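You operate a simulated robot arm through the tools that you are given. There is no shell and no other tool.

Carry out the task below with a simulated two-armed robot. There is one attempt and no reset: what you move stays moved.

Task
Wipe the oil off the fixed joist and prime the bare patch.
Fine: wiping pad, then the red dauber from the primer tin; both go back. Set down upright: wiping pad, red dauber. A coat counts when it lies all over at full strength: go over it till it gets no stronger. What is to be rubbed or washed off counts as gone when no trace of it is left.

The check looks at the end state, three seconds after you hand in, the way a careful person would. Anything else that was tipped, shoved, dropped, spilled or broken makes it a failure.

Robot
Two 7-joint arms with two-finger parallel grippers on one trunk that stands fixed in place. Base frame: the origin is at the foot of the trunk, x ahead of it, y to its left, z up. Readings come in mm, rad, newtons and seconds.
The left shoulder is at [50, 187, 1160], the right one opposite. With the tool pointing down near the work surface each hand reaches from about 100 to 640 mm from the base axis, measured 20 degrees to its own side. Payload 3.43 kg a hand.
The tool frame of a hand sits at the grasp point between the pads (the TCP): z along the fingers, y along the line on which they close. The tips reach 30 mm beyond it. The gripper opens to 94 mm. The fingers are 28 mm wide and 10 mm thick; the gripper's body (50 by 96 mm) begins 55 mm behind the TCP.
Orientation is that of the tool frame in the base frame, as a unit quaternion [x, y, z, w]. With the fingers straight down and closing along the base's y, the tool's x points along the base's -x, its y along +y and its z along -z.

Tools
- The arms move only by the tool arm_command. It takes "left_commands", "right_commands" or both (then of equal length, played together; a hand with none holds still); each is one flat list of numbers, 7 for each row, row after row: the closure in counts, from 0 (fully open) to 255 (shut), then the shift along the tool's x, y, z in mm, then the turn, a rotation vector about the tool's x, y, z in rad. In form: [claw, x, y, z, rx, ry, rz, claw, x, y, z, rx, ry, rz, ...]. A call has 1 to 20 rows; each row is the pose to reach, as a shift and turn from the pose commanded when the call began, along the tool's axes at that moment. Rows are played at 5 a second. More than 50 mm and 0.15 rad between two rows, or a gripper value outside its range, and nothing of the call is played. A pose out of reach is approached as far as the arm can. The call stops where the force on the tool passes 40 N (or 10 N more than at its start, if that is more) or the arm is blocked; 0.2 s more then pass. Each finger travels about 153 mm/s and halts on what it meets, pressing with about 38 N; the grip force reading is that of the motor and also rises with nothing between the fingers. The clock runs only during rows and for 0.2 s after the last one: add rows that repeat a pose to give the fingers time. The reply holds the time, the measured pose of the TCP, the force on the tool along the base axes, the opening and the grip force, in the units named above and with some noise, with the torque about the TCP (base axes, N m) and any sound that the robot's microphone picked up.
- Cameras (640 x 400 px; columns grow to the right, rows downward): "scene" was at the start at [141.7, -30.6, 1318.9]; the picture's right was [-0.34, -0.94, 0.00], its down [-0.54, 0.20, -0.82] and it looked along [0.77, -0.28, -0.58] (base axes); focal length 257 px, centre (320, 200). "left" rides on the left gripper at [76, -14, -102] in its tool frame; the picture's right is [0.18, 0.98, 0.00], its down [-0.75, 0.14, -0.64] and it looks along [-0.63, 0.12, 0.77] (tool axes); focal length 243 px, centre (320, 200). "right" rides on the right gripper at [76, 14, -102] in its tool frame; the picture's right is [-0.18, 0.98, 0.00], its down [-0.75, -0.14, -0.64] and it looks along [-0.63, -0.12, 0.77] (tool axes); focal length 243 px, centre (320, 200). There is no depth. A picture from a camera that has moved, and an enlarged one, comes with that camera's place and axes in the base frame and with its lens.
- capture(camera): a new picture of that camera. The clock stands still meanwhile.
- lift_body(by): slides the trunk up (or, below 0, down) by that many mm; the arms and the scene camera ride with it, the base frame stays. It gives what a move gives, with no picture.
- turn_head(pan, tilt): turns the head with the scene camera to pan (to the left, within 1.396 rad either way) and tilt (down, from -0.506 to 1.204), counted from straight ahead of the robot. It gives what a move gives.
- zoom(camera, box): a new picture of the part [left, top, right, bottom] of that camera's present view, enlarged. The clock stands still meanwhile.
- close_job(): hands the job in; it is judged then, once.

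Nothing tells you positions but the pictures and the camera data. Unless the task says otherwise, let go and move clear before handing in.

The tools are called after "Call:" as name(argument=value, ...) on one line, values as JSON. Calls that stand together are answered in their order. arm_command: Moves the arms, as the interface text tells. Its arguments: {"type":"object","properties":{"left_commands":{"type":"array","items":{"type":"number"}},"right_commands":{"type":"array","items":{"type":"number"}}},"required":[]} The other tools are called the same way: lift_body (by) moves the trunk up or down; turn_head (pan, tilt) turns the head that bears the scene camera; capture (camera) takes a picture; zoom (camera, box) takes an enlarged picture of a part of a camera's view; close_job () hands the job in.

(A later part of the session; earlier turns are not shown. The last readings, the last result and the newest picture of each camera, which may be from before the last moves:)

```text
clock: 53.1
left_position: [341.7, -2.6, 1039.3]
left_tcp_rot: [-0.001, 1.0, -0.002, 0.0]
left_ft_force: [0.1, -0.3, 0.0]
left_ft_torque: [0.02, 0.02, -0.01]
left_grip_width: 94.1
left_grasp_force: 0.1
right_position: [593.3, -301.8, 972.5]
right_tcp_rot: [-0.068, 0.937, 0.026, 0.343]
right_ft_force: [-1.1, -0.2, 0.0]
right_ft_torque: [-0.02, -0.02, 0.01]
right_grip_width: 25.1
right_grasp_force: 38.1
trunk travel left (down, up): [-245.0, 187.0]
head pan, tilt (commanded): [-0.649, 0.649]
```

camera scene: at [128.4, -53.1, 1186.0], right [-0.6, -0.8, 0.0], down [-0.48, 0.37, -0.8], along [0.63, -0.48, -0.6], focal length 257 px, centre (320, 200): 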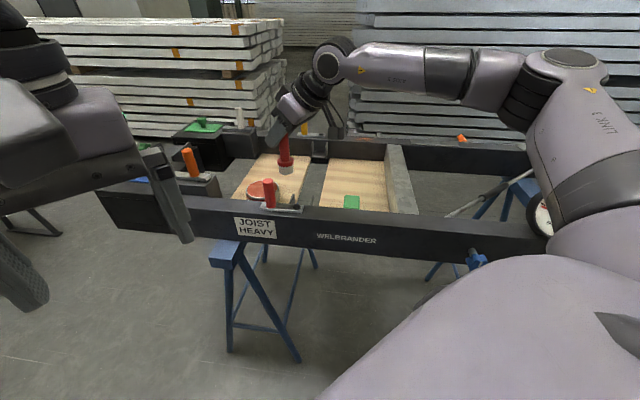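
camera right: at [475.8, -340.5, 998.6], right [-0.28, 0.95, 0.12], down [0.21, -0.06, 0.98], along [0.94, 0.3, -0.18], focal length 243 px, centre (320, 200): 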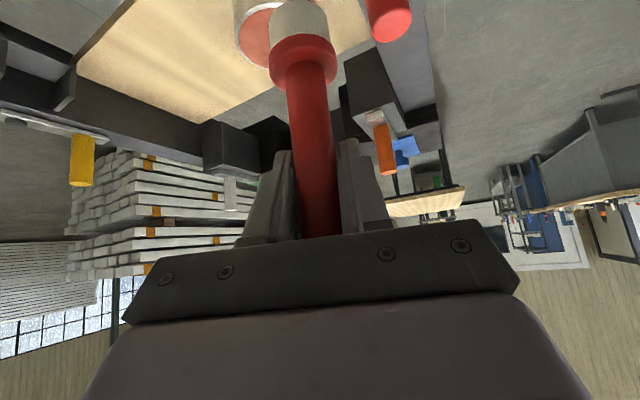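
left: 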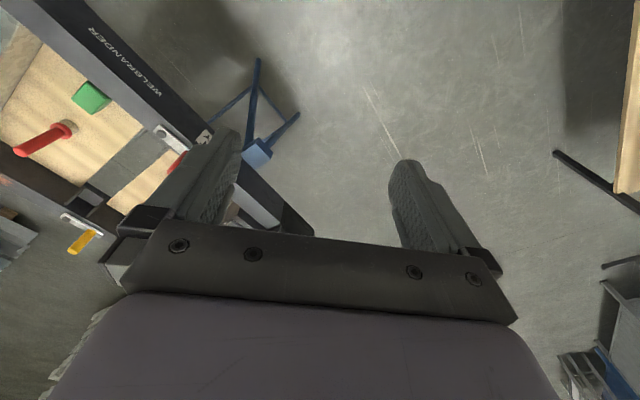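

Call:
arm_command(right_commands=[230, -22.8, -0.3, 19.2, 0, 0, 0, 230, -45.5, -0.6, 38.3, 0, 0, 0, 230, -68.3, -0.9, 57.5, 0, 0, 0, 230, -91.1, -1.2, 76.7, 0, 0, 0, 230, -91.1, -1.2, 76.7, 0, 0, 0])

Call:
capture(camera="scene")

```text
clock: 54.3
left_position: [340.6, -2.9, 1039.5]
left_tcp_rot: [-0.001, 1.0, -0.002, 0.0]
left_ft_force: [-1.6, 0.1, 0.3]
left_ft_torque: [-0.01, 0.0, -0.02]
left_grip_width: 94.0
left_grasp_force: 0.0
right_position: [686.4, -292.5, 972.1]
right_tcp_rot: [-0.068, 0.936, 0.027, 0.344]
right_ft_force: [-0.7, -0.9, 0.5]
right_ft_torque: [0.01, 0.02, -0.01]
right_grip_width: 25.3
right_grasp_force: 38.1
right hand out of reach, approached as far as the arm can: row 4, 5
trunk travel left (down, up): [-245.0, 187.0]
head pan, tilt (commanded): [-0.649, 0.649]
```

```text
taken
camera scene: at [128.4, -53.0, 1186.0], right [-0.6, -0.8, 0.0], down [-0.48, 0.37, -0.8], along [0.63, -0.48, -0.6], focal length 257 px, centre (320, 200)
```

scene: 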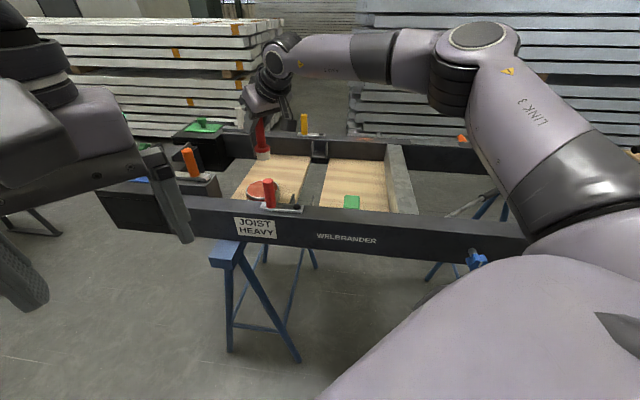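

I got to x 686 at this height. Lower down, the wrist comes nearer the shoulder's level, so I try descending while extending.

Call:
arm_command(right_commands=[230, 17.8, 0.7, 32, 0, 0, 0, 230, 35.7, 1.5, 64.1, 0, 0, 0, 230, 35.7, 1.5, 64.1, 0, 0, 0])

Call:
capture(camera="right")

Call:
zoom(camera="scene", box=[210, 100, 330, 220])

```text
clock: 55.1
left_position: [341.6, -3.4, 1040.0]
left_tcp_rot: [-0.001, 1.0, -0.001, 0.001]
left_ft_force: [1.0, 0.7, -0.1]
left_ft_torque: [-0.01, 0.01, -0.01]
left_grip_width: 93.9
left_grasp_force: 0.0
right_position: [677.7, -295.4, 906.8]
right_tcp_rot: [-0.067, 0.937, 0.026, 0.342]
right_ft_force: [-0.3, 0.0, 0.0]
right_ft_torque: [0.06, 0.01, 0.0]
right_grip_width: 24.8
right_grasp_force: 37.9
right hand out of reach, approached as far as the arm can: row 1, 2, 3
trunk travel left (down, up): [-245.0, 187.0]
head pan, tilt (commanded): [-0.649, 0.649]
```

```text
taken
camera right: at [553.5, -299.3, 933.9], right [0.0, 0.99, 0.12], down [0.18, -0.12, 0.98], along [0.98, 0.03, -0.18], focal length 243 px, centre (320, 200)
```

right: 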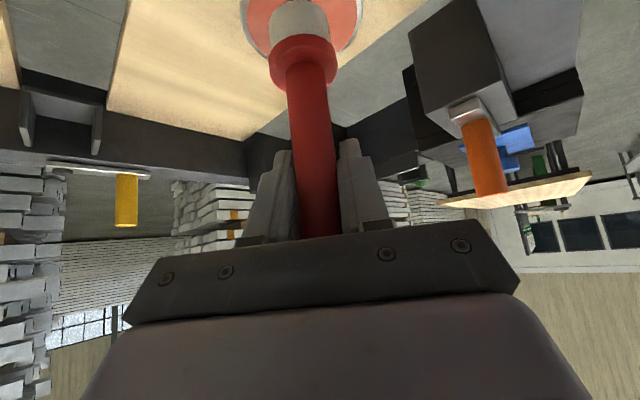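

```text
3.33 times, centred on (270, 160) of scene
camera zoom: at [128.4, -52.9, 1186.1], right [-0.6, -0.8, 0.0], down [-0.48, 0.37, -0.8], along [0.63, -0.48, -0.6], focal length 858 px, centre (487, 333)
```

zoom: 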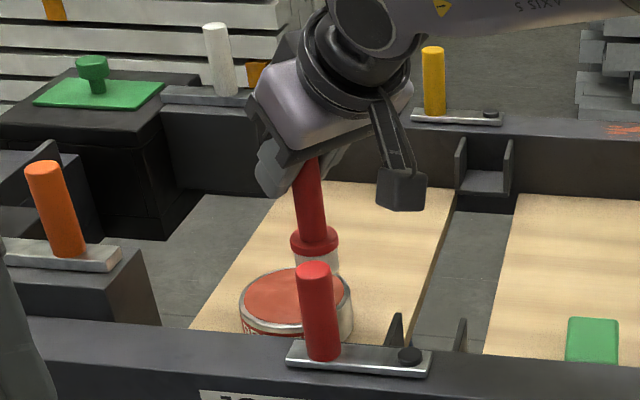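

At this angle the arm stops about 35 mm short of the tin. I raise the hand and tilt it further (the dauber leaning with its foam forward), which should bridge the gap while keeping the wrist camera beside the red lever.

Call:
arm_command(right_commands=[230, -16, 0, -19, 0, 0, 0, 230, -32.2, 0, -38.3, 0, 0, 0, 230, -32.2, 0, -38.3, 0, -0.15, 0, 230, -32.2, 0, -38.3, 0, -0.3, 0, 230, -32.2, 0, -38.3, 0, -0.3, 0])

```text
clock: 56.3
left_position: [341.4, -2.6, 1039.4]
left_tcp_rot: [-0.001, 1.0, -0.002, 0.0]
left_ft_force: [-0.5, -0.4, -0.6]
left_ft_torque: [0.03, -0.02, 0.0]
left_grip_width: 94.3
left_grasp_force: 0.1
right_position: [676.7, -295.0, 957.2]
right_tcp_rot: [-0.064, 0.875, 0.037, 0.478]
right_ft_force: [-0.1, 0.9, -0.1]
right_ft_torque: [-0.03, -0.05, -0.01]
right_grip_width: 25.0
right_grasp_force: 38.6
trunk travel left (down, up): [-245.0, 187.0]
head pan, tilt (commanded): [-0.649, 0.649]
```

Call:
arm_command(right_commands=[230, -10.8, 0, 16.8, 0, 0, 0, 230, -21.6, 0, 33.7, 0, 0, 0, 230, -21.6, 0, 33.7, 0, 0, 0])

Call:
capture(camera="scene")

```text
clock: 57.1
left_position: [342.4, -3.4, 1040.0]
left_tcp_rot: [0.0, 1.0, -0.001, 0.0]
left_ft_force: [-0.3, 0.5, 0.2]
left_ft_torque: [0.01, -0.01, 0.01]
left_grip_width: 94.0
left_grasp_force: 0.0
right_position: [716.5, -289.9, 957.7]
right_tcp_rot: [-0.063, 0.875, 0.036, 0.478]
right_ft_force: [-0.4, -0.4, -0.7]
right_ft_torque: [-0.02, -0.02, -0.02]
right_grip_width: 24.8
right_grasp_force: 38.2
trunk travel left (down, up): [-245.0, 187.0]
head pan, tilt (commanded): [-0.649, 0.649]
```

```text
taken
camera scene: at [128.4, -52.9, 1186.1], right [-0.6, -0.8, 0.0], down [-0.48, 0.37, -0.8], along [0.63, -0.48, -0.6], focal length 257 px, centre (320, 200)
```

scene: 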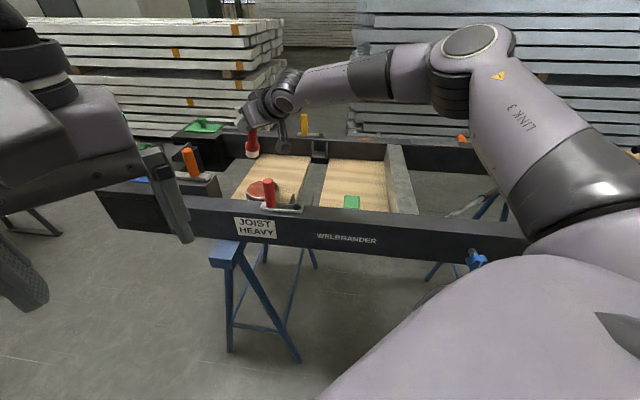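

With the extra tilt the arm reaches well past the tin. I settle on a tilt of about 0.9 rad, place the foam above the tin's middle and look again before dipping.

Call:
arm_command(right_commands=[230, 20, 0, 5, 0, 0.05, 0, 230, 40, 0, 9.5, 0, 0.1, 0, 230, 59.5, -0.2, 14.2, 0, 0.1, 0, 230, 59.5, -0.2, 14.2, 0, 0.1, 0])

Call:
capture(camera="right")

Call:
zoom(camera="scene", box=[210, 100, 330, 220])

```text
clock: 58.1
left_position: [342.2, -2.3, 1040.3]
left_tcp_rot: [0.0, 1.0, -0.001, 0.0]
left_ft_force: [-0.7, 0.4, 0.3]
left_ft_torque: [-0.04, -0.02, -0.01]
left_grip_width: 94.1
left_grasp_force: 0.2
right_position: [694.8, -294.7, 901.6]
right_tcp_rot: [-0.065, 0.898, 0.033, 0.434]
right_ft_force: [0.4, -0.1, -0.9]
right_ft_torque: [-0.02, -0.03, -0.01]
right_grip_width: 25.3
right_grasp_force: 37.5
trunk travel left (down, up): [-245.0, 187.0]
head pan, tilt (commanded): [-0.649, 0.649]
```

```text
taken
camera right: at [566.7, -298.4, 903.6], right [-0.03, 0.99, 0.15], down [-0.01, -0.15, 0.99], along [1.0, 0.03, 0.02], focal length 243 px, centre (320, 200)
```

right: 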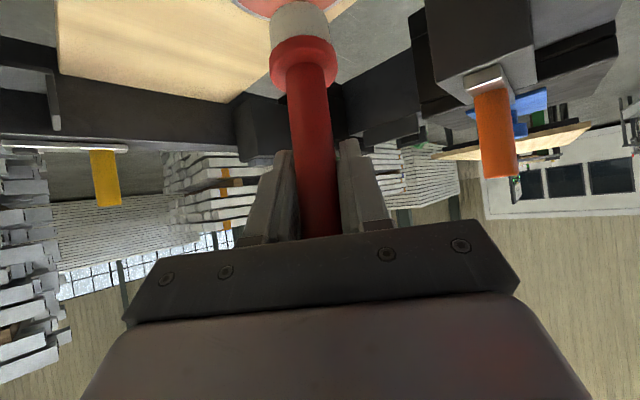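

```text
3.33 times, centred on (270, 160) of scene
camera zoom: at [128.4, -52.9, 1186.1], right [-0.6, -0.8, 0.0], down [-0.48, 0.37, -0.8], along [0.63, -0.48, -0.6], focal length 858 px, centre (487, 333)
```

zoom: 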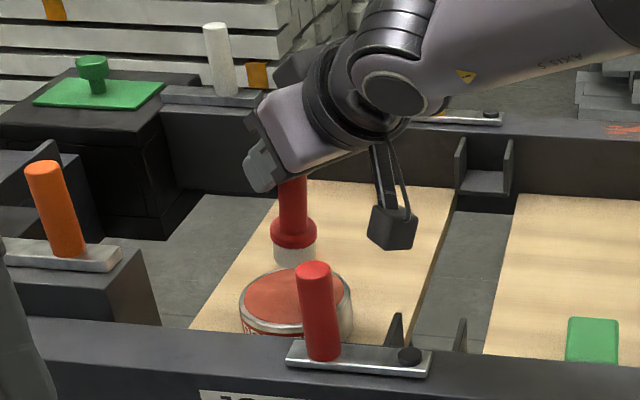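

The foam is right over the tin's centre and the wrist camera passes beside the lever with about 15 mm to spare. I lower the dauber straight down in small steps.

Call:
arm_command(right_commands=[230, 7.8, 0, 6.2, 0, 0, 0, 230, 15.7, 0, 12.4, 0, 0, 0, 230, 23.5, 0, 18.6, 0, 0, 0, 230, 28.2, 0, 22.4, 0, 0, 0, 230, 28.2, 0, 22.4, 0, 0, 0])

Call:
zoom(camera="scene", box=[220, 130, 320, 230])

Call:
zoom(camera="right", box=[220, 0, 400, 120])

```text
clock: 59.3
left_position: [342.3, -3.1, 1041.7]
left_tcp_rot: [-0.001, 1.0, 0.0, 0.0]
left_ft_force: [1.3, -0.3, -0.4]
left_ft_torque: [0.01, 0.03, -0.01]
left_grip_width: 94.1
left_grasp_force: 0.1
right_position: [682.7, -295.9, 873.3]
right_tcp_rot: [-0.065, 0.898, 0.034, 0.434]
right_ft_force: [-0.2, 0.0, 0.4]
right_ft_torque: [-0.01, 0.0, -0.03]
right_grip_width: 24.8
right_grasp_force: 38.2
right hand out of reach, approached as far as the arm can: row 1, 2, 3, 4, 5
trunk travel left (down, up): [-245.0, 187.0]
head pan, tilt (commanded): [-0.649, 0.649]
```

```text
4.00 times, centred on (270, 180) of scene
camera zoom: at [128.4, -52.9, 1186.0], right [-0.6, -0.8, 0.0], down [-0.48, 0.37, -0.8], along [0.63, -0.48, -0.6], focal length 1030 px, centre (520, 280)
```

zoom: 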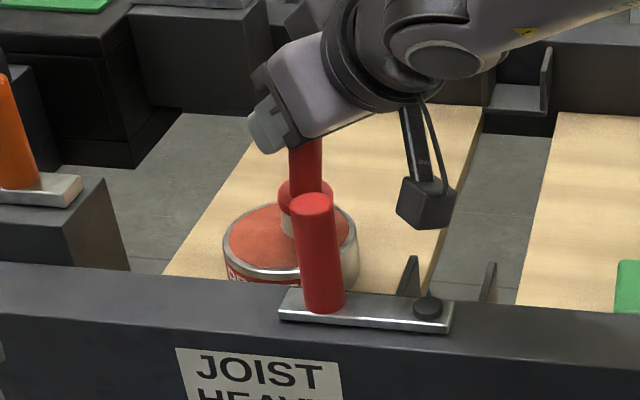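

```text
3.33 times, centred on (310, 60) of right
camera zoom: at [555.5, -301.8, 876.1], right [-0.03, 0.99, 0.15], down [-0.01, -0.15, 0.99], along [1.0, 0.03, 0.02], focal length 809 px, centre (353, 667)
```

zoom: 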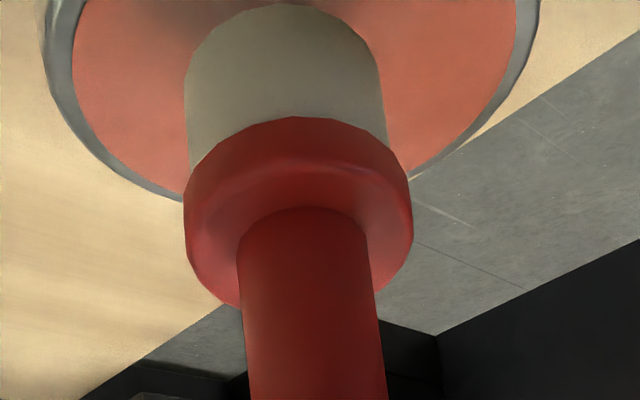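

The limit pulls the hand back when it goes lower at this trunk height. I raise the hand, lower the trunk another 100 mm, and then try the dip again.

Call:
arm_command(right_commands=[230, -20, 0, -16, 0, 0, 0, 230, -47, 0, -37, 0, 0, 0, 230, -78.3, 0, -62.2, 0, 0, 0, 230, -101.8, 0, -80.8, 0, 0, 0, 230, -101.8, 0, -80.8, 0, 0, 0])

Call:
lift_body(by=-100)

Call:
capture(camera="scene")

```text
clock: 60.5
left_position: [342.4, -3.3, 1040.3]
left_tcp_rot: [-0.001, 1.0, -0.001, 0.0]
left_ft_force: [0.3, -0.6, 0.6]
left_ft_torque: [-0.01, 0.02, 0.01]
left_grip_width: 94.1
left_grasp_force: 0.1
right_position: [682.5, -296.0, 1002.4]
right_tcp_rot: [-0.065, 0.898, 0.033, 0.434]
right_ft_force: [0.1, -0.7, -1.4]
right_ft_torque: [-0.01, 0.03, -0.04]
right_grip_width: 25.0
right_grasp_force: 37.6
trunk travel left (down, up): [-245.0, 187.0]
head pan, tilt (commanded): [-0.649, 0.649]
```

```text
clock: 61.9
left_position: [342.2, -4.1, 939.8]
left_tcp_rot: [-0.001, 1.0, 0.0, 0.0]
left_ft_force: [0.1, -0.1, 1.3]
left_ft_torque: [-0.01, -0.03, -0.02]
left_grip_width: 93.9
left_grasp_force: 0.1
right_position: [682.1, -299.2, 902.8]
right_tcp_rot: [-0.066, 0.898, 0.034, 0.434]
right_ft_force: [-0.6, 0.3, -0.2]
right_ft_torque: [0.03, 0.04, -0.01]
right_grip_width: 24.8
right_grasp_force: 37.7
trunk travel left (down, up): [-145.0, 287.0]
head pan, tilt (commanded): [-0.649, 0.649]
```

```text
taken
camera scene: at [128.3, -52.9, 1086.1], right [-0.6, -0.8, 0.0], down [-0.48, 0.37, -0.8], along [0.63, -0.48, -0.6], focal length 257 px, centre (320, 200)
```

scene: 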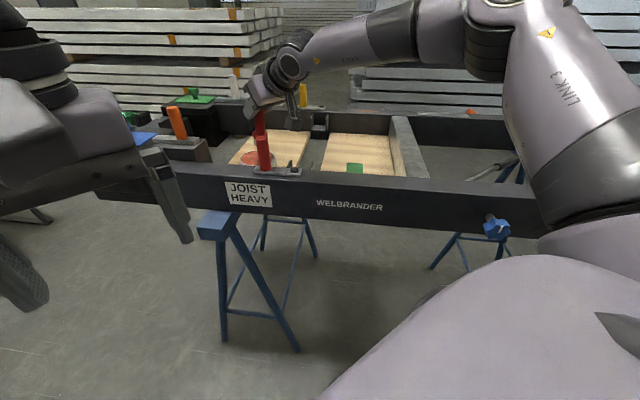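

Call:
arm_command(right_commands=[230, -7.1, 2.4, 9, 0, 0, 0, 230, 8.6, 2.4, 21.4, 0, 0, 0, 230, 16.4, 2.4, 27.6, 0, 0, 0, 230, 16.4, 2.4, 27.6, 0, 0, 0])

Call:
zoom(camera="scene", box=[220, 80, 320, 200])

Call:
zoom(camera="right", box=[220, 0, 400, 120])

```text
clock: 62.9
left_position: [341.5, -3.6, 940.1]
left_tcp_rot: [-0.001, 1.0, -0.001, 0.0]
left_ft_force: [-0.5, -1.4, -0.6]
left_ft_torque: [0.0, 0.0, 0.03]
left_grip_width: 94.0
left_grasp_force: 0.1
right_position: [693.3, -292.2, 872.0]
right_tcp_rot: [-0.065, 0.898, 0.033, 0.435]
right_ft_force: [-0.3, 1.2, -0.4]
right_ft_torque: [-0.01, -0.01, 0.01]
right_grip_width: 25.3
right_grasp_force: 37.7
trunk travel left (down, up): [-145.0, 287.0]
head pan, tilt (commanded): [-0.649, 0.649]
```

```text
3.33 times, centred on (270, 140) of scene
camera zoom: at [128.4, -52.9, 1086.1], right [-0.6, -0.8, 0.0], down [-0.48, 0.37, -0.8], along [0.63, -0.48, -0.6], focal length 858 px, centre (487, 400)
```

zoom: 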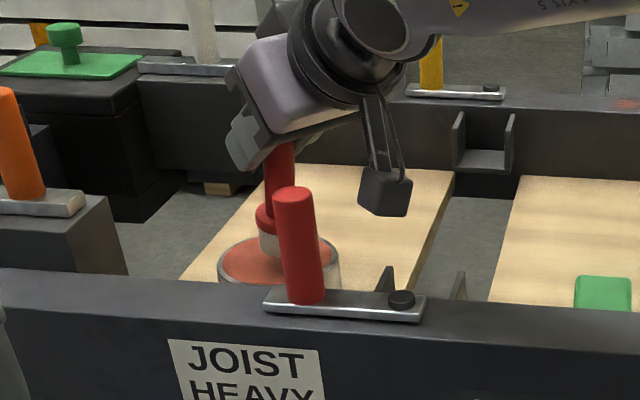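

```text
3.33 times, centred on (310, 60) of right
camera zoom: at [565.4, -297.9, 874.7], right [-0.03, 0.99, 0.15], down [-0.01, -0.15, 0.99], along [1.0, 0.03, 0.02], focal length 809 px, centre (353, 667)
```

zoom: 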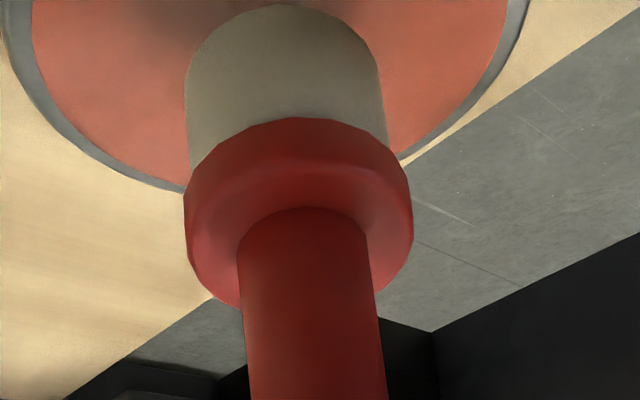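

Call:
arm_command(right_commands=[230, 2.3, 0, 1.9, 0, 0, 0, 230, 4.7, 0, 3.7, 0, 0, 0, 230, 6.3, 0, 5, 0, 0, 0, 230, 6.3, 0, 5, 0, 0, 0])

Call:
zoom(camera="scene", box=[230, 110, 310, 190])

Call:
zoom(camera="right", box=[220, 0, 400, 120])

```text
clock: 63.9
left_position: [342.3, -3.6, 940.0]
left_tcp_rot: [0.0, 1.0, -0.001, 0.0]
left_ft_force: [0.0, -0.5, 0.4]
left_ft_torque: [0.01, -0.01, 0.01]
left_grip_width: 94.1
left_grasp_force: 0.0
right_position: [693.8, -291.6, 864.0]
right_tcp_rot: [-0.064, 0.898, 0.033, 0.434]
right_ft_force: [-0.4, -0.1, -0.4]
right_ft_torque: [-0.01, -0.03, 0.02]
right_grip_width: 25.0
right_grasp_force: 37.8
trunk travel left (down, up): [-145.0, 287.0]
head pan, tilt (commanded): [-0.649, 0.649]
```

```text
5.00 times, centred on (270, 150) of scene
camera zoom: at [128.4, -52.9, 1086.0], right [-0.6, -0.8, 0.0], down [-0.48, 0.37, -0.8], along [0.63, -0.48, -0.6], focal length 1287 px, centre (570, 450)
```

zoom: 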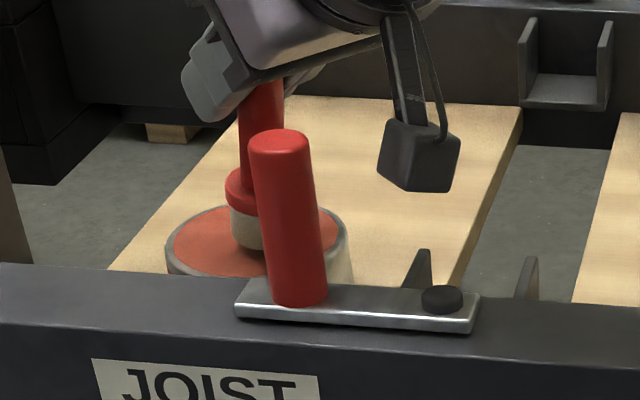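

```text
3.33 times, centred on (310, 60) of right
camera zoom: at [565.7, -297.9, 867.0], right [-0.03, 0.99, 0.15], down [-0.01, -0.15, 0.99], along [1.0, 0.03, 0.02], focal length 809 px, centre (353, 667)
```

zoom: 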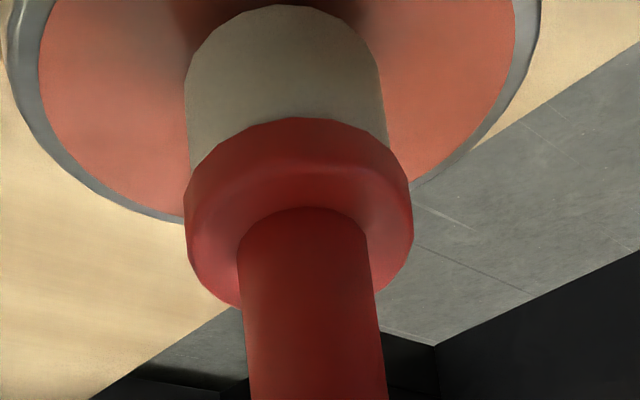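

Call:
arm_command(right_commands=[230, 1.6, 0, 1.2, 0, 0, 0, 230, 3.1, 0, 2.5, 0, 0, 0, 230, 3.1, 0, 2.5, 0, 0, 0])

Call:
zoom(camera="right", box=[220, 0, 400, 120])

Call:
zoom(camera="scene", box=[230, 110, 310, 190])

```text
clock: 64.7
left_position: [341.0, -3.0, 939.1]
left_tcp_rot: [-0.001, 1.0, -0.001, 0.0]
left_ft_force: [0.5, -0.1, 0.0]
left_ft_torque: [-0.01, 0.0, 0.01]
left_grip_width: 94.0
left_grasp_force: 0.0
right_position: [693.7, -292.8, 861.3]
right_tcp_rot: [-0.064, 0.898, 0.033, 0.434]
right_ft_force: [0.0, 0.6, -0.2]
right_ft_torque: [0.01, 0.01, -0.01]
right_grip_width: 25.1
right_grasp_force: 37.7
trunk travel left (down, up): [-145.0, 287.0]
head pan, tilt (commanded): [-0.649, 0.649]
```

```text
3.33 times, centred on (310, 60) of right
camera zoom: at [565.8, -298.3, 863.2], right [-0.03, 0.99, 0.15], down [-0.01, -0.15, 0.99], along [1.0, 0.03, 0.02], focal length 809 px, centre (353, 667)
```

zoom: 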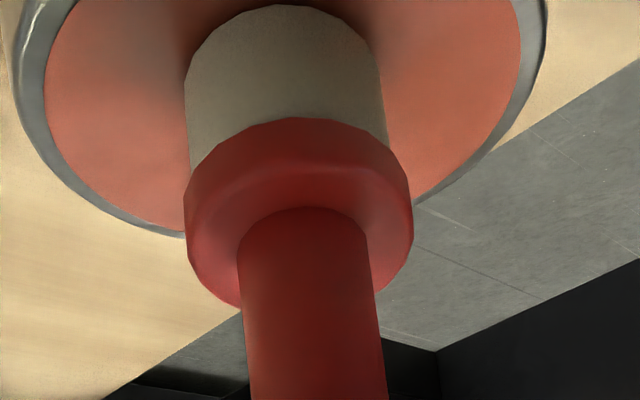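

```text
5.00 times, centred on (270, 150) of scene
camera zoom: at [128.4, -52.9, 1086.0], right [-0.6, -0.8, 0.0], down [-0.48, 0.37, -0.8], along [0.63, -0.48, -0.6], focal length 1287 px, centre (570, 450)
```

zoom: 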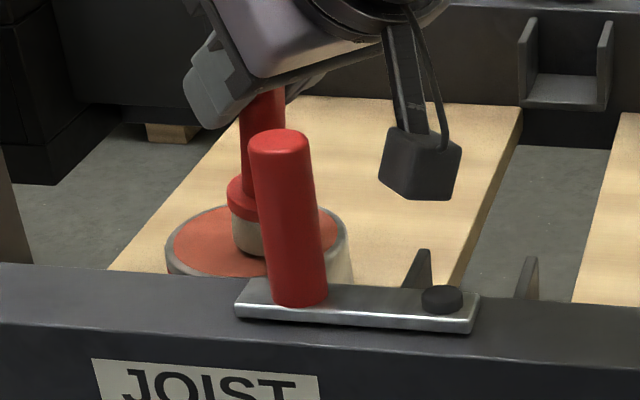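

Call:
arm_command(right_commands=[230, 1.6, 0, 1.2, 0, 0, 0, 230, 3.1, 0, 2.5, 0, 0, 0, 230, 3.1, 0, 2.5, 0, 0, 0])

Call:
zoom(camera="right", box=[220, 0, 400, 120])

Call:
zoom(camera="scene", box=[230, 110, 310, 190])

```text
clock: 65.5
left_position: [340.7, -3.4, 940.0]
left_tcp_rot: [-0.001, 1.0, 0.0, 0.001]
left_ft_force: [0.0, -0.4, 0.1]
left_ft_torque: [-0.03, -0.03, -0.02]
left_grip_width: 94.0
left_grasp_force: 0.0
right_position: [694.3, -291.7, 857.8]
right_tcp_rot: [-0.065, 0.897, 0.033, 0.436]
right_ft_force: [0.4, -1.4, 5.9]
right_ft_torque: [-0.14, 0.02, 0.02]
right_grip_width: 24.9
right_grasp_force: 37.9
trunk travel left (down, up): [-145.0, 287.0]
head pan, tilt (commanded): [-0.649, 0.649]
```

```text
3.33 times, centred on (310, 60) of right
camera zoom: at [565.9, -297.9, 860.9], right [-0.03, 0.99, 0.15], down [-0.02, -0.15, 0.99], along [1.0, 0.03, 0.02], focal length 809 px, centre (353, 667)
```

zoom: 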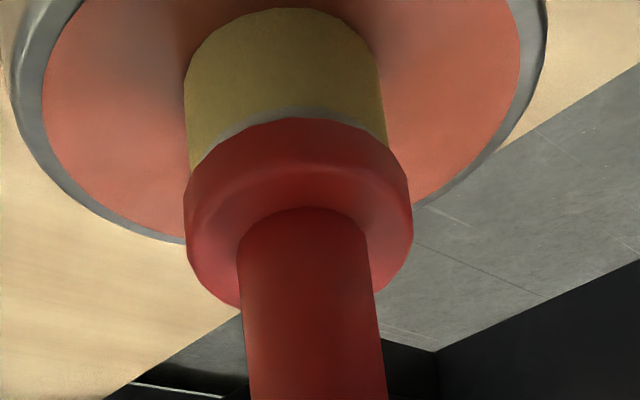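

```text
5.00 times, centred on (270, 150) of scene
camera zoom: at [127.8, -52.7, 1086.2], right [-0.6, -0.8, 0.0], down [-0.48, 0.37, -0.8], along [0.63, -0.48, -0.6], focal length 1287 px, centre (570, 450)
```

zoom: 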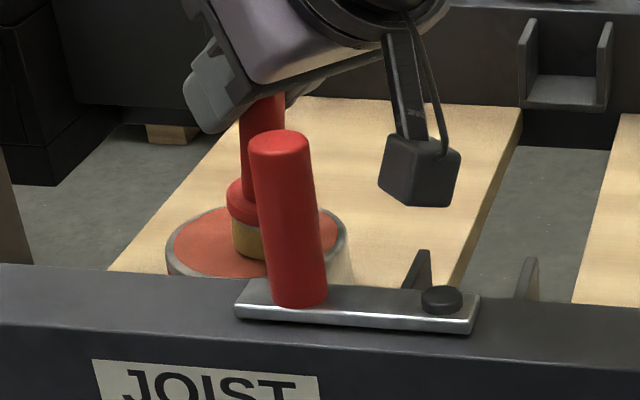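

Contact at 6 N and the foam has taken on colour, so the dauber is loaded. I lift it straight up out of the tin.

Call:
arm_command(right_commands=[230, -3.9, 0, -3.1, 0, 0, 0, 230, -15.7, 0, -12.4, 0, 0, 0, 230, -39.2, 0, -31.1, 0, 0, 0, 230, -67, 0, -53.2, 0, 0, 0, 230, -94, 0, -74.6, 0, 0, 0, 230, -94, 0, -74.6, 0, 0, 0])

Call:
zoom(camera="scene", box=[220, 60, 320, 180])

Call:
capture(camera="right")

```text
clock: 66.9
left_position: [341.6, -3.4, 939.5]
left_tcp_rot: [-0.001, 1.0, -0.001, 0.0]
left_ft_force: [-0.4, -0.3, 0.0]
left_ft_torque: [-0.01, 0.01, 0.01]
left_grip_width: 93.8
left_grasp_force: 0.1
right_position: [693.7, -295.0, 976.8]
right_tcp_rot: [-0.065, 0.898, 0.032, 0.434]
right_ft_force: [-0.2, -0.2, 0.3]
right_ft_torque: [0.02, -0.01, 0.0]
right_grip_width: 24.8
right_grasp_force: 38.1
trunk travel left (down, up): [-145.0, 287.0]
head pan, tilt (commanded): [-0.649, 0.649]
```

```text
3.33 times, centred on (270, 120) of scene
camera zoom: at [128.3, -52.9, 1086.1], right [-0.6, -0.8, 0.0], down [-0.48, 0.37, -0.8], along [0.63, -0.48, -0.6], focal length 858 px, centre (487, 467)
```

zoom: 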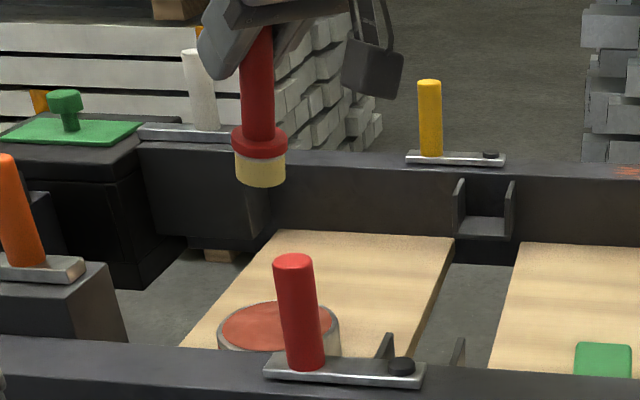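

```text
taken
camera right: at [565.7, -298.9, 980.0], right [-0.03, 0.99, 0.15], down [-0.01, -0.15, 0.99], along [1.0, 0.03, 0.02], focal length 243 px, centre (320, 200)
```

right: 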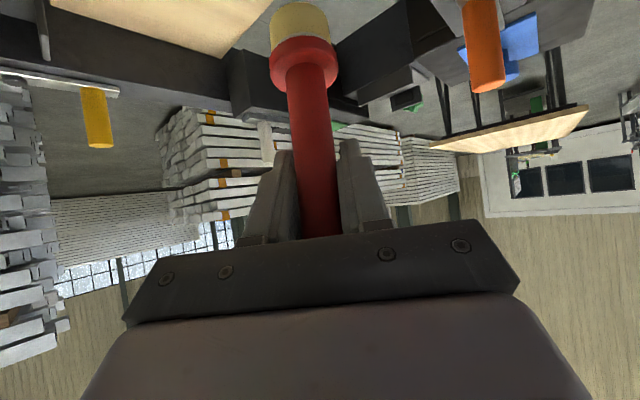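

The foam carries primer. I carry it back toward the joist, bringing the dauber upright again on the way.

Call:
arm_command(right_commands=[230, 20, -15, -25.5, 0, 0.1, 0, 230, 40.5, -30.9, -51.1, 0, 0.2, 0, 230, 40.5, -30.9, -51.1, 0, 0.2, 0])

```text
clock: 67.7
left_position: [340.3, -3.2, 939.3]
left_tcp_rot: [-0.001, 1.0, 0.0, 0.0]
left_ft_force: [0.0, -0.2, -0.2]
left_ft_torque: [0.03, 0.02, 0.0]
left_grip_width: 93.8
left_grasp_force: 0.0
right_position: [634.9, -333.7, 975.9]
right_tcp_rot: [-0.067, 0.937, 0.025, 0.342]
right_ft_force: [-0.4, -0.1, -0.5]
right_ft_torque: [-0.01, 0.0, -0.01]
right_grip_width: 25.0
right_grasp_force: 37.8
trunk travel left (down, up): [-145.0, 287.0]
head pan, tilt (commanded): [-0.649, 0.649]
```

Call:
arm_command(right_commands=[230, 25.9, -28.4, -20.7, 0.0856, 0, 0.1016, 230, 51.8, -56.8, -41.4, 0.1711, 0, 0.2031, 230, 77.7, -85.2, -62.1, 0.2567, 0, 0.3047, 230, 103.7, -113.7, -82.8, 0.3423, 0, 0.4063, 230, 129.6, -142.1, -103.5, 0.4279, 0, 0.5079, 230, 155.5, -170.5, -124.2, 0.5134, 0, 0.6094, 230, 181.4, -198.9, -144.9, 0.599, 0, 0.711, 230, 181.4, -198.9, -144.9, 0.599, 0, 0.711])

Call:
capture(camera="right")

Call:
capture(camera="scene")

```text
clock: 69.5
left_position: [342.4, -3.1, 940.8]
left_tcp_rot: [-0.002, 1.0, 0.0, 0.0]
left_ft_force: [-0.5, -1.1, -0.2]
left_ft_torque: [0.0, -0.01, 0.0]
left_grip_width: 94.0
left_grasp_force: 0.0
right_position: [432.7, -566.1, 968.9]
right_tcp_rot: [0.36, 0.868, -0.13, 0.316]
right_ft_force: [-0.5, -0.2, 0.9]
right_ft_torque: [0.01, -0.02, -0.02]
right_grip_width: 24.8
right_grasp_force: 38.0
trunk travel left (down, up): [-145.0, 287.0]
head pan, tilt (commanded): [-0.649, 0.649]
```

```text
taken
camera right: at [355.4, -467.5, 997.2], right [0.79, 0.59, 0.12], down [0.01, -0.22, 0.98], along [0.61, -0.77, -0.18], focal length 243 px, centre (320, 200)
```

right: 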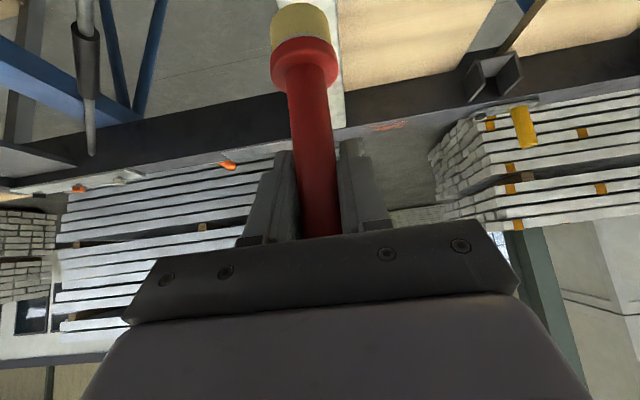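

```text
taken
camera scene: at [128.2, -53.0, 1086.1], right [-0.6, -0.8, 0.0], down [-0.48, 0.37, -0.8], along [0.63, -0.48, -0.6], focal length 257 px, centre (320, 200)
```

scene: 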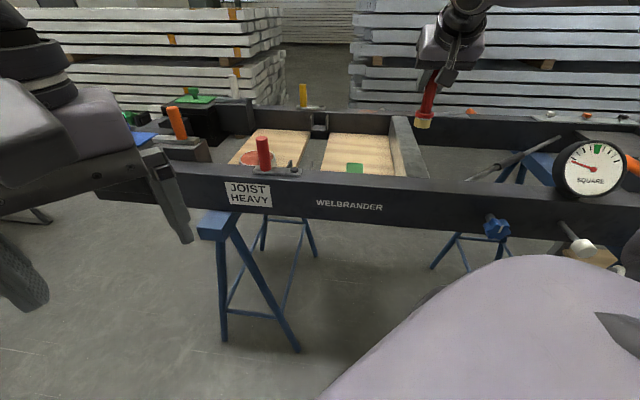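

The loaded dauber is upright above the middle of the wiped spot. I lower it toward the joist; contact should come near TCP z 891.

Call:
arm_command(right_commands=[230, 16, 1, 19, 0, 0, 0, 230, 32, 1, 38, 0, 0, 0, 230, 43.8, 1, 52, 0, 0, 0, 230, 43.8, 1, 52, 0, 0, 0])

Call:
zoom(camera="scene", box=[370, 90, 470, 190])

Call:
capture(camera="right")

```text
clock: 70.5
left_position: [342.5, -2.3, 940.2]
left_tcp_rot: [-0.001, 1.0, 0.0, 0.0]
left_ft_force: [0.5, -0.1, 0.3]
left_ft_torque: [-0.01, 0.0, 0.01]
left_grip_width: 94.0
left_grasp_force: 0.0
right_position: [432.5, -563.1, 901.8]
right_tcp_rot: [0.359, 0.869, -0.129, 0.316]
right_ft_force: [-0.4, 0.2, 0.1]
right_ft_torque: [0.02, -0.01, 0.03]
right_grip_width: 24.9
right_grasp_force: 37.7
trunk travel left (down, up): [-145.0, 287.0]
head pan, tilt (commanded): [-0.649, 0.649]
```

```text
4.00 times, centred on (420, 140) of scene
camera zoom: at [128.4, -53.0, 1086.0], right [-0.6, -0.8, 0.0], down [-0.48, 0.37, -0.8], along [0.63, -0.48, -0.6], focal length 1030 px, centre (-80, 440)
```

zoom: 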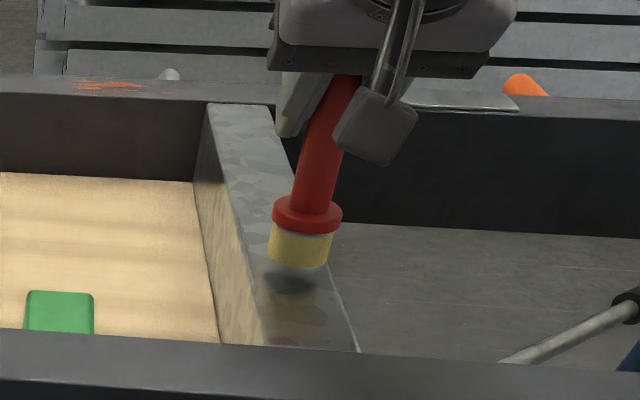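

```text
taken
camera right: at [355.8, -465.8, 929.9], right [0.79, 0.6, 0.12], down [0.01, -0.22, 0.98], along [0.61, -0.77, -0.18], focal length 243 px, centre (320, 200)
```

right: 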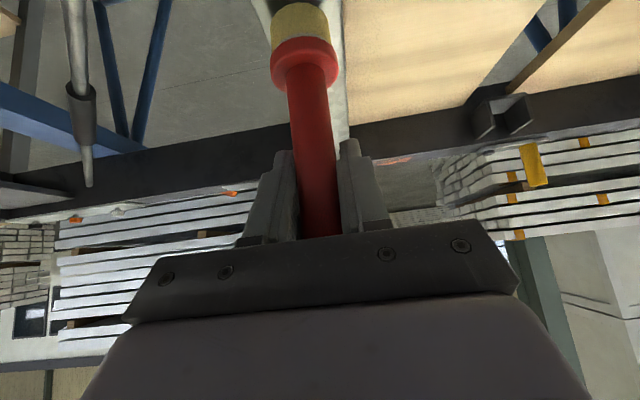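

Call:
arm_command(right_commands=[230, 2, 0, 2.3, 0, 0, 0, 230, 3.9, 0, 4.6, 0, 0, 0, 230, 5.2, 0, 6.1, 0, 0, 0, 230, 5.2, 0, 6.1, 0, 0, 0])

Call:
arm_command(right_commands=[230, 0.7, 0, 0.8, 0, 0, 0, 230, 1.3, 0, 1.5, 0, 0, 0, 230, 1.3, 0, 1.5, 0, 0, 0])

```text
clock: 71.5
left_position: [341.7, -4.0, 939.3]
left_tcp_rot: [-0.001, 1.0, -0.002, 0.0]
left_ft_force: [-0.4, 0.6, 0.1]
left_ft_torque: [0.02, 0.03, 0.01]
left_grip_width: 93.9
left_grasp_force: 0.0
right_position: [432.6, -563.1, 893.4]
right_tcp_rot: [0.359, 0.868, -0.13, 0.317]
right_ft_force: [0.3, 0.2, -0.4]
right_ft_torque: [0.02, 0.02, 0.0]
right_grip_width: 25.0
right_grasp_force: 37.8
trunk travel left (down, up): [-145.0, 287.0]
head pan, tilt (commanded): [-0.649, 0.649]
```

```text
clock: 72.3
left_position: [341.3, -3.0, 940.1]
left_tcp_rot: [-0.002, 1.0, -0.001, 0.001]
left_ft_force: [0.5, 0.1, 0.4]
left_ft_torque: [0.01, -0.05, 0.02]
left_grip_width: 94.1
left_grasp_force: 0.0
right_position: [434.2, -562.1, 891.2]
right_tcp_rot: [0.359, 0.869, -0.129, 0.316]
right_ft_force: [-0.1, 0.6, -0.9]
right_ft_torque: [-0.01, 0.02, -0.03]
right_grip_width: 24.6
right_grasp_force: 37.6
trunk travel left (down, up): [-145.0, 287.0]
head pan, tilt (commanded): [-0.649, 0.649]
```

Call:
arm_command(right_commands=[230, 0.7, 0, 0.8, 0, 0, 0, 230, 1, 0, 1.15, 0, 0, 0, 230, 1, 0, 1.15, 0, 0, 0])

Call:
arm_command(right_commands=[230, 0.7, 0, 0.8, 0, 0, 0, 230, 1, 0, 1.15, 0, 0, 0, 230, 1, 0, 1.15, 0, 0, 0])

Call:
zoom(camera="scene", box=[390, 110, 450, 180])

```text
clock: 73.1
left_position: [341.4, -3.3, 939.6]
left_tcp_rot: [-0.002, 1.0, -0.001, 0.001]
left_ft_force: [-0.5, 0.4, 0.2]
left_ft_torque: [0.0, 0.02, 0.01]
left_grip_width: 94.0
left_grasp_force: 0.1
right_position: [433.5, -562.8, 891.7]
right_tcp_rot: [0.359, 0.868, -0.13, 0.318]
right_ft_force: [0.2, -1.4, 3.8]
right_ft_torque: [-0.12, 0.05, 0.01]
right_grip_width: 24.5
right_grasp_force: 38.6
trunk travel left (down, up): [-145.0, 287.0]
head pan, tilt (commanded): [-0.649, 0.649]
```

```text
clock: 73.9
left_position: [341.7, -3.4, 939.6]
left_tcp_rot: [-0.001, 1.0, -0.001, 0.001]
left_ft_force: [-0.3, 0.3, -0.7]
left_ft_torque: [0.02, 0.01, 0.01]
left_grip_width: 94.1
left_grasp_force: 0.2
right_position: [433.2, -562.2, 891.8]
right_tcp_rot: [0.358, 0.868, -0.13, 0.32]
right_ft_force: [1.1, -1.8, 13.2]
right_ft_torque: [-0.09, 0.08, 0.0]
right_grip_width: 24.8
right_grasp_force: 37.6
trunk travel left (down, up): [-145.0, 287.0]
head pan, tilt (commanded): [-0.649, 0.649]
```

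```text
5.71 times, centred on (420, 145) of scene
camera zoom: at [127.7, -52.0, 1086.3], right [-0.6, -0.8, 0.0], down [-0.48, 0.36, -0.8], along [0.64, -0.48, -0.6], focal length 1471 px, centre (-251, 514)
```

zoom: 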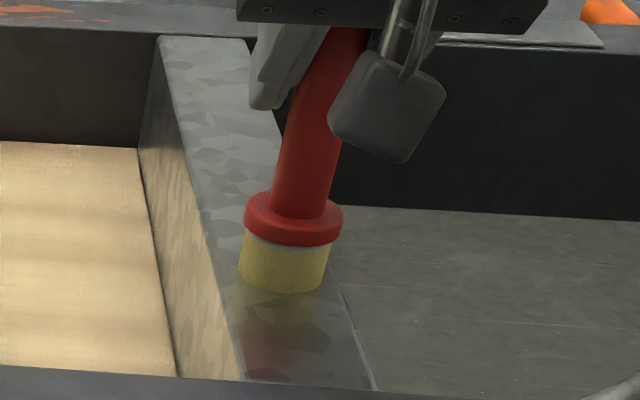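

The foam presses on the joist with about 13 N. I ease off slightly and stroke it along the middle of the patch to see how the coat takes.

Call:
arm_command(right_commands=[230, -9.5, 0, 7.35, 0, 0, 0, 230, -18.7, 0, 15.1, 0, 0, 0, 230, -27.8, 0, 22.8, 0, 0, 0, 230, -35.5, 0, 29.2, 0, 0, 0, 230, -26.3, 0, 21.5, 0, 0, 0, 230, -17.1, 0, 13.8, 0, 0, 0, 230, -8, 0, 6.1, 0, 0, 0, 230, 1.2, 0, -1.7, 0, 0, 0, 230, 10.4, 0, -9.4, 0, 0, 0, 230, 19.6, 0, -17.1, 0, 0, 0, 230, 28.8, 0, -24.9, 0, 0, 0, 230, 34.9, 0, -30, 0, 0, 0, 230, 25.7, 0, -22.3, 0, 0, 0, 230, 16.5, 0, -14.5, 0, 0, 0, 230, 7.4, 0, -6.8, 0, 0, 0, 230, -0.3, 0, -0.4, 0, 0, 0])

Call:
zoom(camera="scene", box=[390, 110, 450, 180])

Call:
zoom(camera="right", box=[220, 0, 400, 120])

```text
clock: 77.3
left_position: [341.0, -1.9, 941.1]
left_tcp_rot: [-0.001, 1.0, -0.001, 0.001]
left_ft_force: [0.1, 0.4, 0.4]
left_ft_torque: [0.03, -0.02, 0.0]
left_grip_width: 94.0
left_grasp_force: 0.0
right_position: [431.6, -561.8, 890.2]
right_tcp_rot: [0.359, 0.868, -0.13, 0.319]
right_ft_force: [-4.8, 4.6, 20.5]
right_ft_torque: [0.48, 0.57, 0.01]
right_grip_width: 24.8
right_grasp_force: 38.3
trunk travel left (down, up): [-145.0, 287.0]
head pan, tilt (commanded): [-0.649, 0.649]
```

```text
5.71 times, centred on (420, 145) of scene
camera zoom: at [126.9, -51.2, 1086.4], right [-0.6, -0.8, 0.0], down [-0.48, 0.36, -0.8], along [0.64, -0.48, -0.6], focal length 1471 px, centre (-251, 514)
```

zoom: 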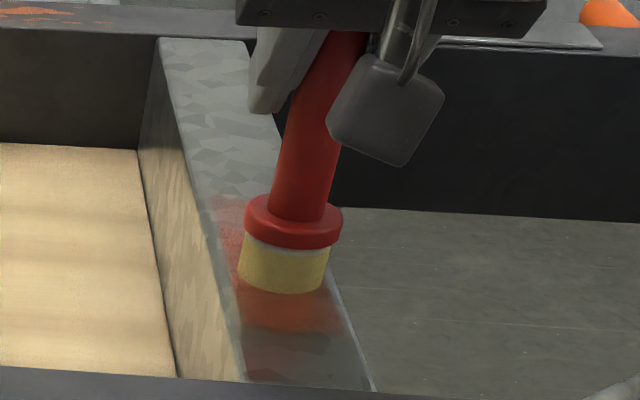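

```text
3.33 times, centred on (310, 60) of right
camera zoom: at [354.8, -463.9, 918.5], right [0.79, 0.6, 0.12], down [0.01, -0.22, 0.98], along [0.61, -0.77, -0.18], focal length 809 px, centre (353, 667)
```

zoom: 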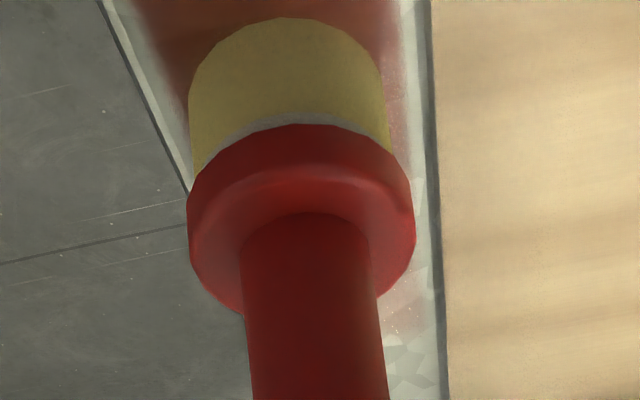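

Red primer is laying down along the stroke. I lift the dauber a little and move it aside to see where the coat lies.

Call:
arm_command(right_commands=[230, -6.4, 0, -7.6, 0, 0, 0, 230, -25.8, 0, -30.6, 0, 0, 0, 230, -32, 40, -38, 0, 0, 0, 230, -32, 80, -38, 0, 0, 0, 230, -32, 120, -38, 0, 0, 0, 230, -32, 120, -38, 0, 0, 0])

Call:
zoom(camera="scene", box=[390, 110, 450, 180])

Call:
capture(camera="right")

```text
clock: 78.7
left_position: [342.3, -2.8, 940.0]
left_tcp_rot: [0.0, 1.0, -0.001, 0.0]
left_ft_force: [-0.2, 0.5, 0.6]
left_ft_torque: [-0.03, 0.05, -0.01]
left_grip_width: 94.0
left_grasp_force: 0.0
right_position: [518.5, -478.4, 938.7]
right_tcp_rot: [0.36, 0.868, -0.13, 0.316]
right_ft_force: [1.1, -0.1, -0.9]
right_ft_torque: [0.01, 0.03, 0.0]
right_grip_width: 24.6
right_grasp_force: 38.5
trunk travel left (down, up): [-145.0, 287.0]
head pan, tilt (commanded): [-0.649, 0.649]
```

```text
5.71 times, centred on (420, 145) of scene
camera zoom: at [128.6, -52.7, 1086.0], right [-0.6, -0.8, 0.0], down [-0.48, 0.37, -0.8], along [0.63, -0.48, -0.6], focal length 1471 px, centre (-251, 514)
```

zoom: 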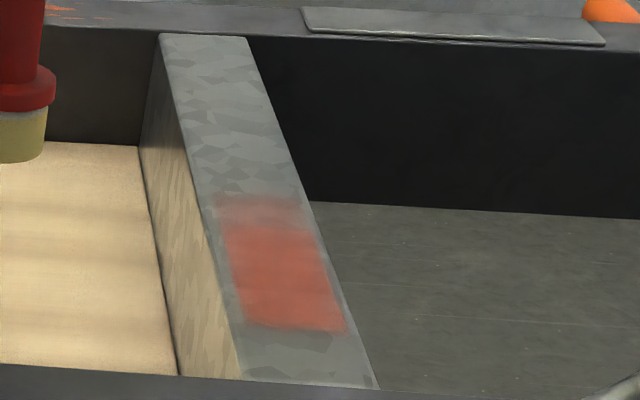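

```text
taken
camera right: at [441.4, -380.9, 966.5], right [0.79, 0.6, 0.12], down [0.01, -0.22, 0.98], along [0.61, -0.77, -0.18], focal length 243 px, centre (320, 200)
```

right: 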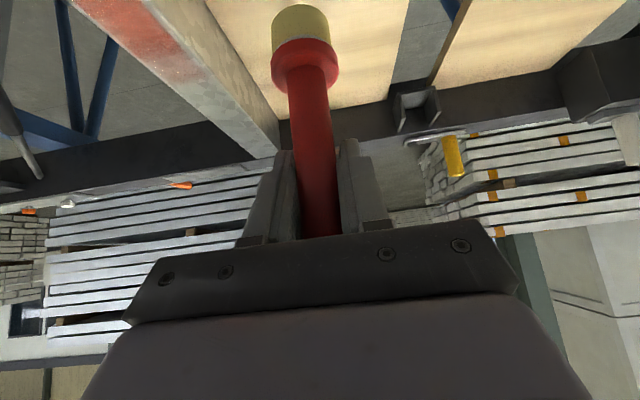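

The coat appears as a clear-edged band on the joist, fading at the far end. I zoom in from the wrist to see its limits.

Call:
zoom(camera="right", box=[60, 0, 240, 110])

Call:
zoom(camera="scene", box=[405, 135, 435, 175])

```text
3.56 times, centred on (150, 55) of right
camera zoom: at [441.4, -380.9, 966.5], right [0.79, 0.6, 0.12], down [0.01, -0.22, 0.98], along [0.61, -0.77, -0.18], focal length 863 px, centre (924, 716)
```

zoom: 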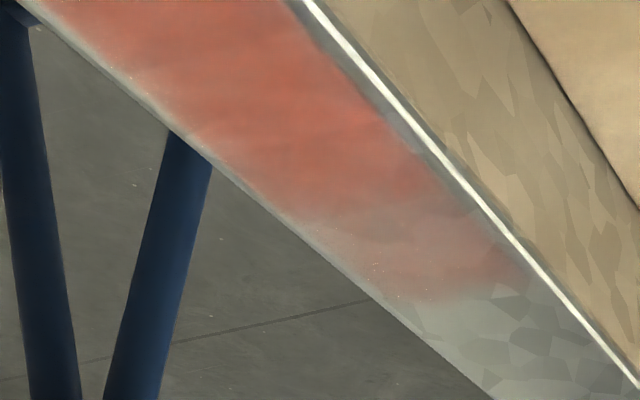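

```text
10.00 times, centred on (420, 155) of scene
camera zoom: at [128.6, -52.7, 1086.0], right [-0.6, -0.8, 0.0], down [-0.48, 0.37, -0.8], along [0.63, -0.48, -0.6], focal length 2574 px, centre (-680, 650)
```

zoom: 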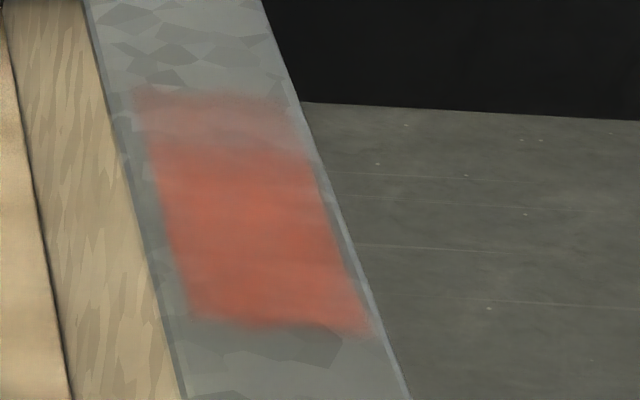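

The patch is a rectangle about 37 mm wide and 118 mm long under the old oil spot, and the far end is still thin. I go back and stroke a lane along one side over the full length.

Call:
arm_command(right_commands=[230, 0, -45, 0, 0, 0, 0, 230, 0, -90, 0, 0, 0, 0, 230, 0, -122, 0, 0, 0, 0, 230, 25.8, -122, 30.6, 0, 0, 0, 230, 31.2, -122, 37, 0, 0, 0, 230, 19.7, -122, 46.7, 0, 0, 0, 230, 8.2, -122, 56.3, 0, 0, 0, 230, -3.2, -122, 66, 0, 0, 0, 230, -14.7, -122, 75.6, 0, 0, 0, 230, -3.2, -122, 66, 0, 0, 0, 230, 8.2, -122, 56.3, 0, 0, 0, 230, 19.7, -122, 46.7, 0, 0, 0, 230, 31.2, -122, 37, 0, 0, 0, 230, 42.7, -122, 27.3, 0, 0, 0, 230, 54.2, -122, 17.7, 0, 0, 0, 230, 65.6, -122, 8, 0, 0, 0, 230, 71, -122, 3.5, 0, 0, 0, 230, 65.6, -118, 8, 0, 0, 0, 230, 54.2, -114, 17.7, 0, 0, 0, 230, 42.7, -114, 27.3, 0, 0, 0])

Call:
zoom(camera="scene", box=[390, 110, 450, 180])

```text
clock: 82.9
left_position: [342.2, -3.8, 940.5]
left_tcp_rot: [-0.001, 1.0, -0.001, 0.0]
left_ft_force: [-0.3, 0.1, 0.2]
left_ft_torque: [0.03, 0.0, 0.03]
left_grip_width: 93.7
left_grasp_force: 0.1
right_position: [427.3, -548.4, 889.9]
right_tcp_rot: [0.359, 0.868, -0.13, 0.317]
right_ft_force: [0.3, 0.8, 0.8]
right_ft_torque: [0.01, 0.03, -0.02]
right_grip_width: 24.8
right_grasp_force: 38.5
trunk travel left (down, up): [-145.0, 287.0]
head pan, tilt (commanded): [-0.649, 0.649]
```

```text
5.71 times, centred on (420, 145) of scene
camera zoom: at [128.3, -52.8, 1086.1], right [-0.6, -0.8, 0.0], down [-0.48, 0.37, -0.8], along [0.63, -0.48, -0.6], focal length 1471 px, centre (-251, 514)
```

zoom: 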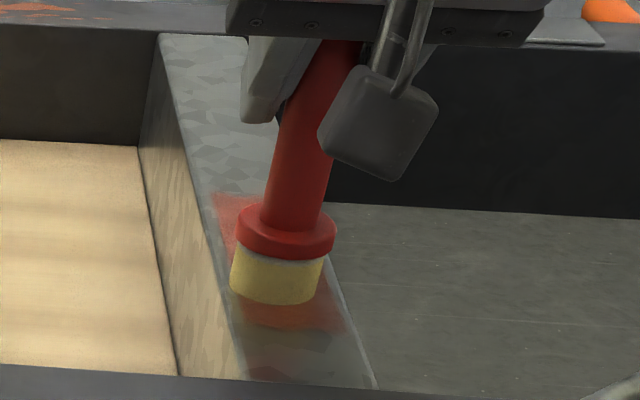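

Call:
arm_command(right_commands=[230, 0.65, 0, 0.77, 0, 0, 0, 230, 0.65, 0, 0.77, 0, 0, 0])

Call:
arm_command(right_commands=[230, 0.65, 0, 0.77, 0, 0, 0, 230, 0.65, 0, 0.77, 0, 0, 0])

```text
clock: 83.5
left_position: [340.7, -3.0, 940.0]
left_tcp_rot: [-0.001, 1.0, -0.001, 0.0]
left_ft_force: [-0.4, 0.3, 0.1]
left_ft_torque: [-0.02, -0.03, -0.03]
left_grip_width: 94.1
left_grasp_force: 0.1
right_position: [426.2, -548.1, 889.4]
right_tcp_rot: [0.358, 0.868, -0.13, 0.318]
right_ft_force: [0.0, 0.0, 4.5]
right_ft_torque: [-0.04, 0.08, 0.02]
right_grip_width: 24.8
right_grasp_force: 37.3
trunk travel left (down, up): [-145.0, 287.0]
head pan, tilt (commanded): [-0.649, 0.649]
```

```text
clock: 84.1
left_position: [340.6, -2.8, 939.9]
left_tcp_rot: [-0.001, 1.0, -0.001, 0.001]
left_ft_force: [-0.5, 1.2, -0.5]
left_ft_torque: [0.03, 0.0, 0.0]
left_grip_width: 94.0
left_grasp_force: 0.1
right_position: [427.3, -547.8, 889.7]
right_tcp_rot: [0.36, 0.867, -0.131, 0.318]
right_ft_force: [0.3, -3.4, 10.7]
right_ft_torque: [-0.19, 0.06, 0.02]
right_grip_width: 24.8
right_grasp_force: 37.9
trunk travel left (down, up): [-145.0, 287.0]
head pan, tilt (commanded): [-0.649, 0.649]
```

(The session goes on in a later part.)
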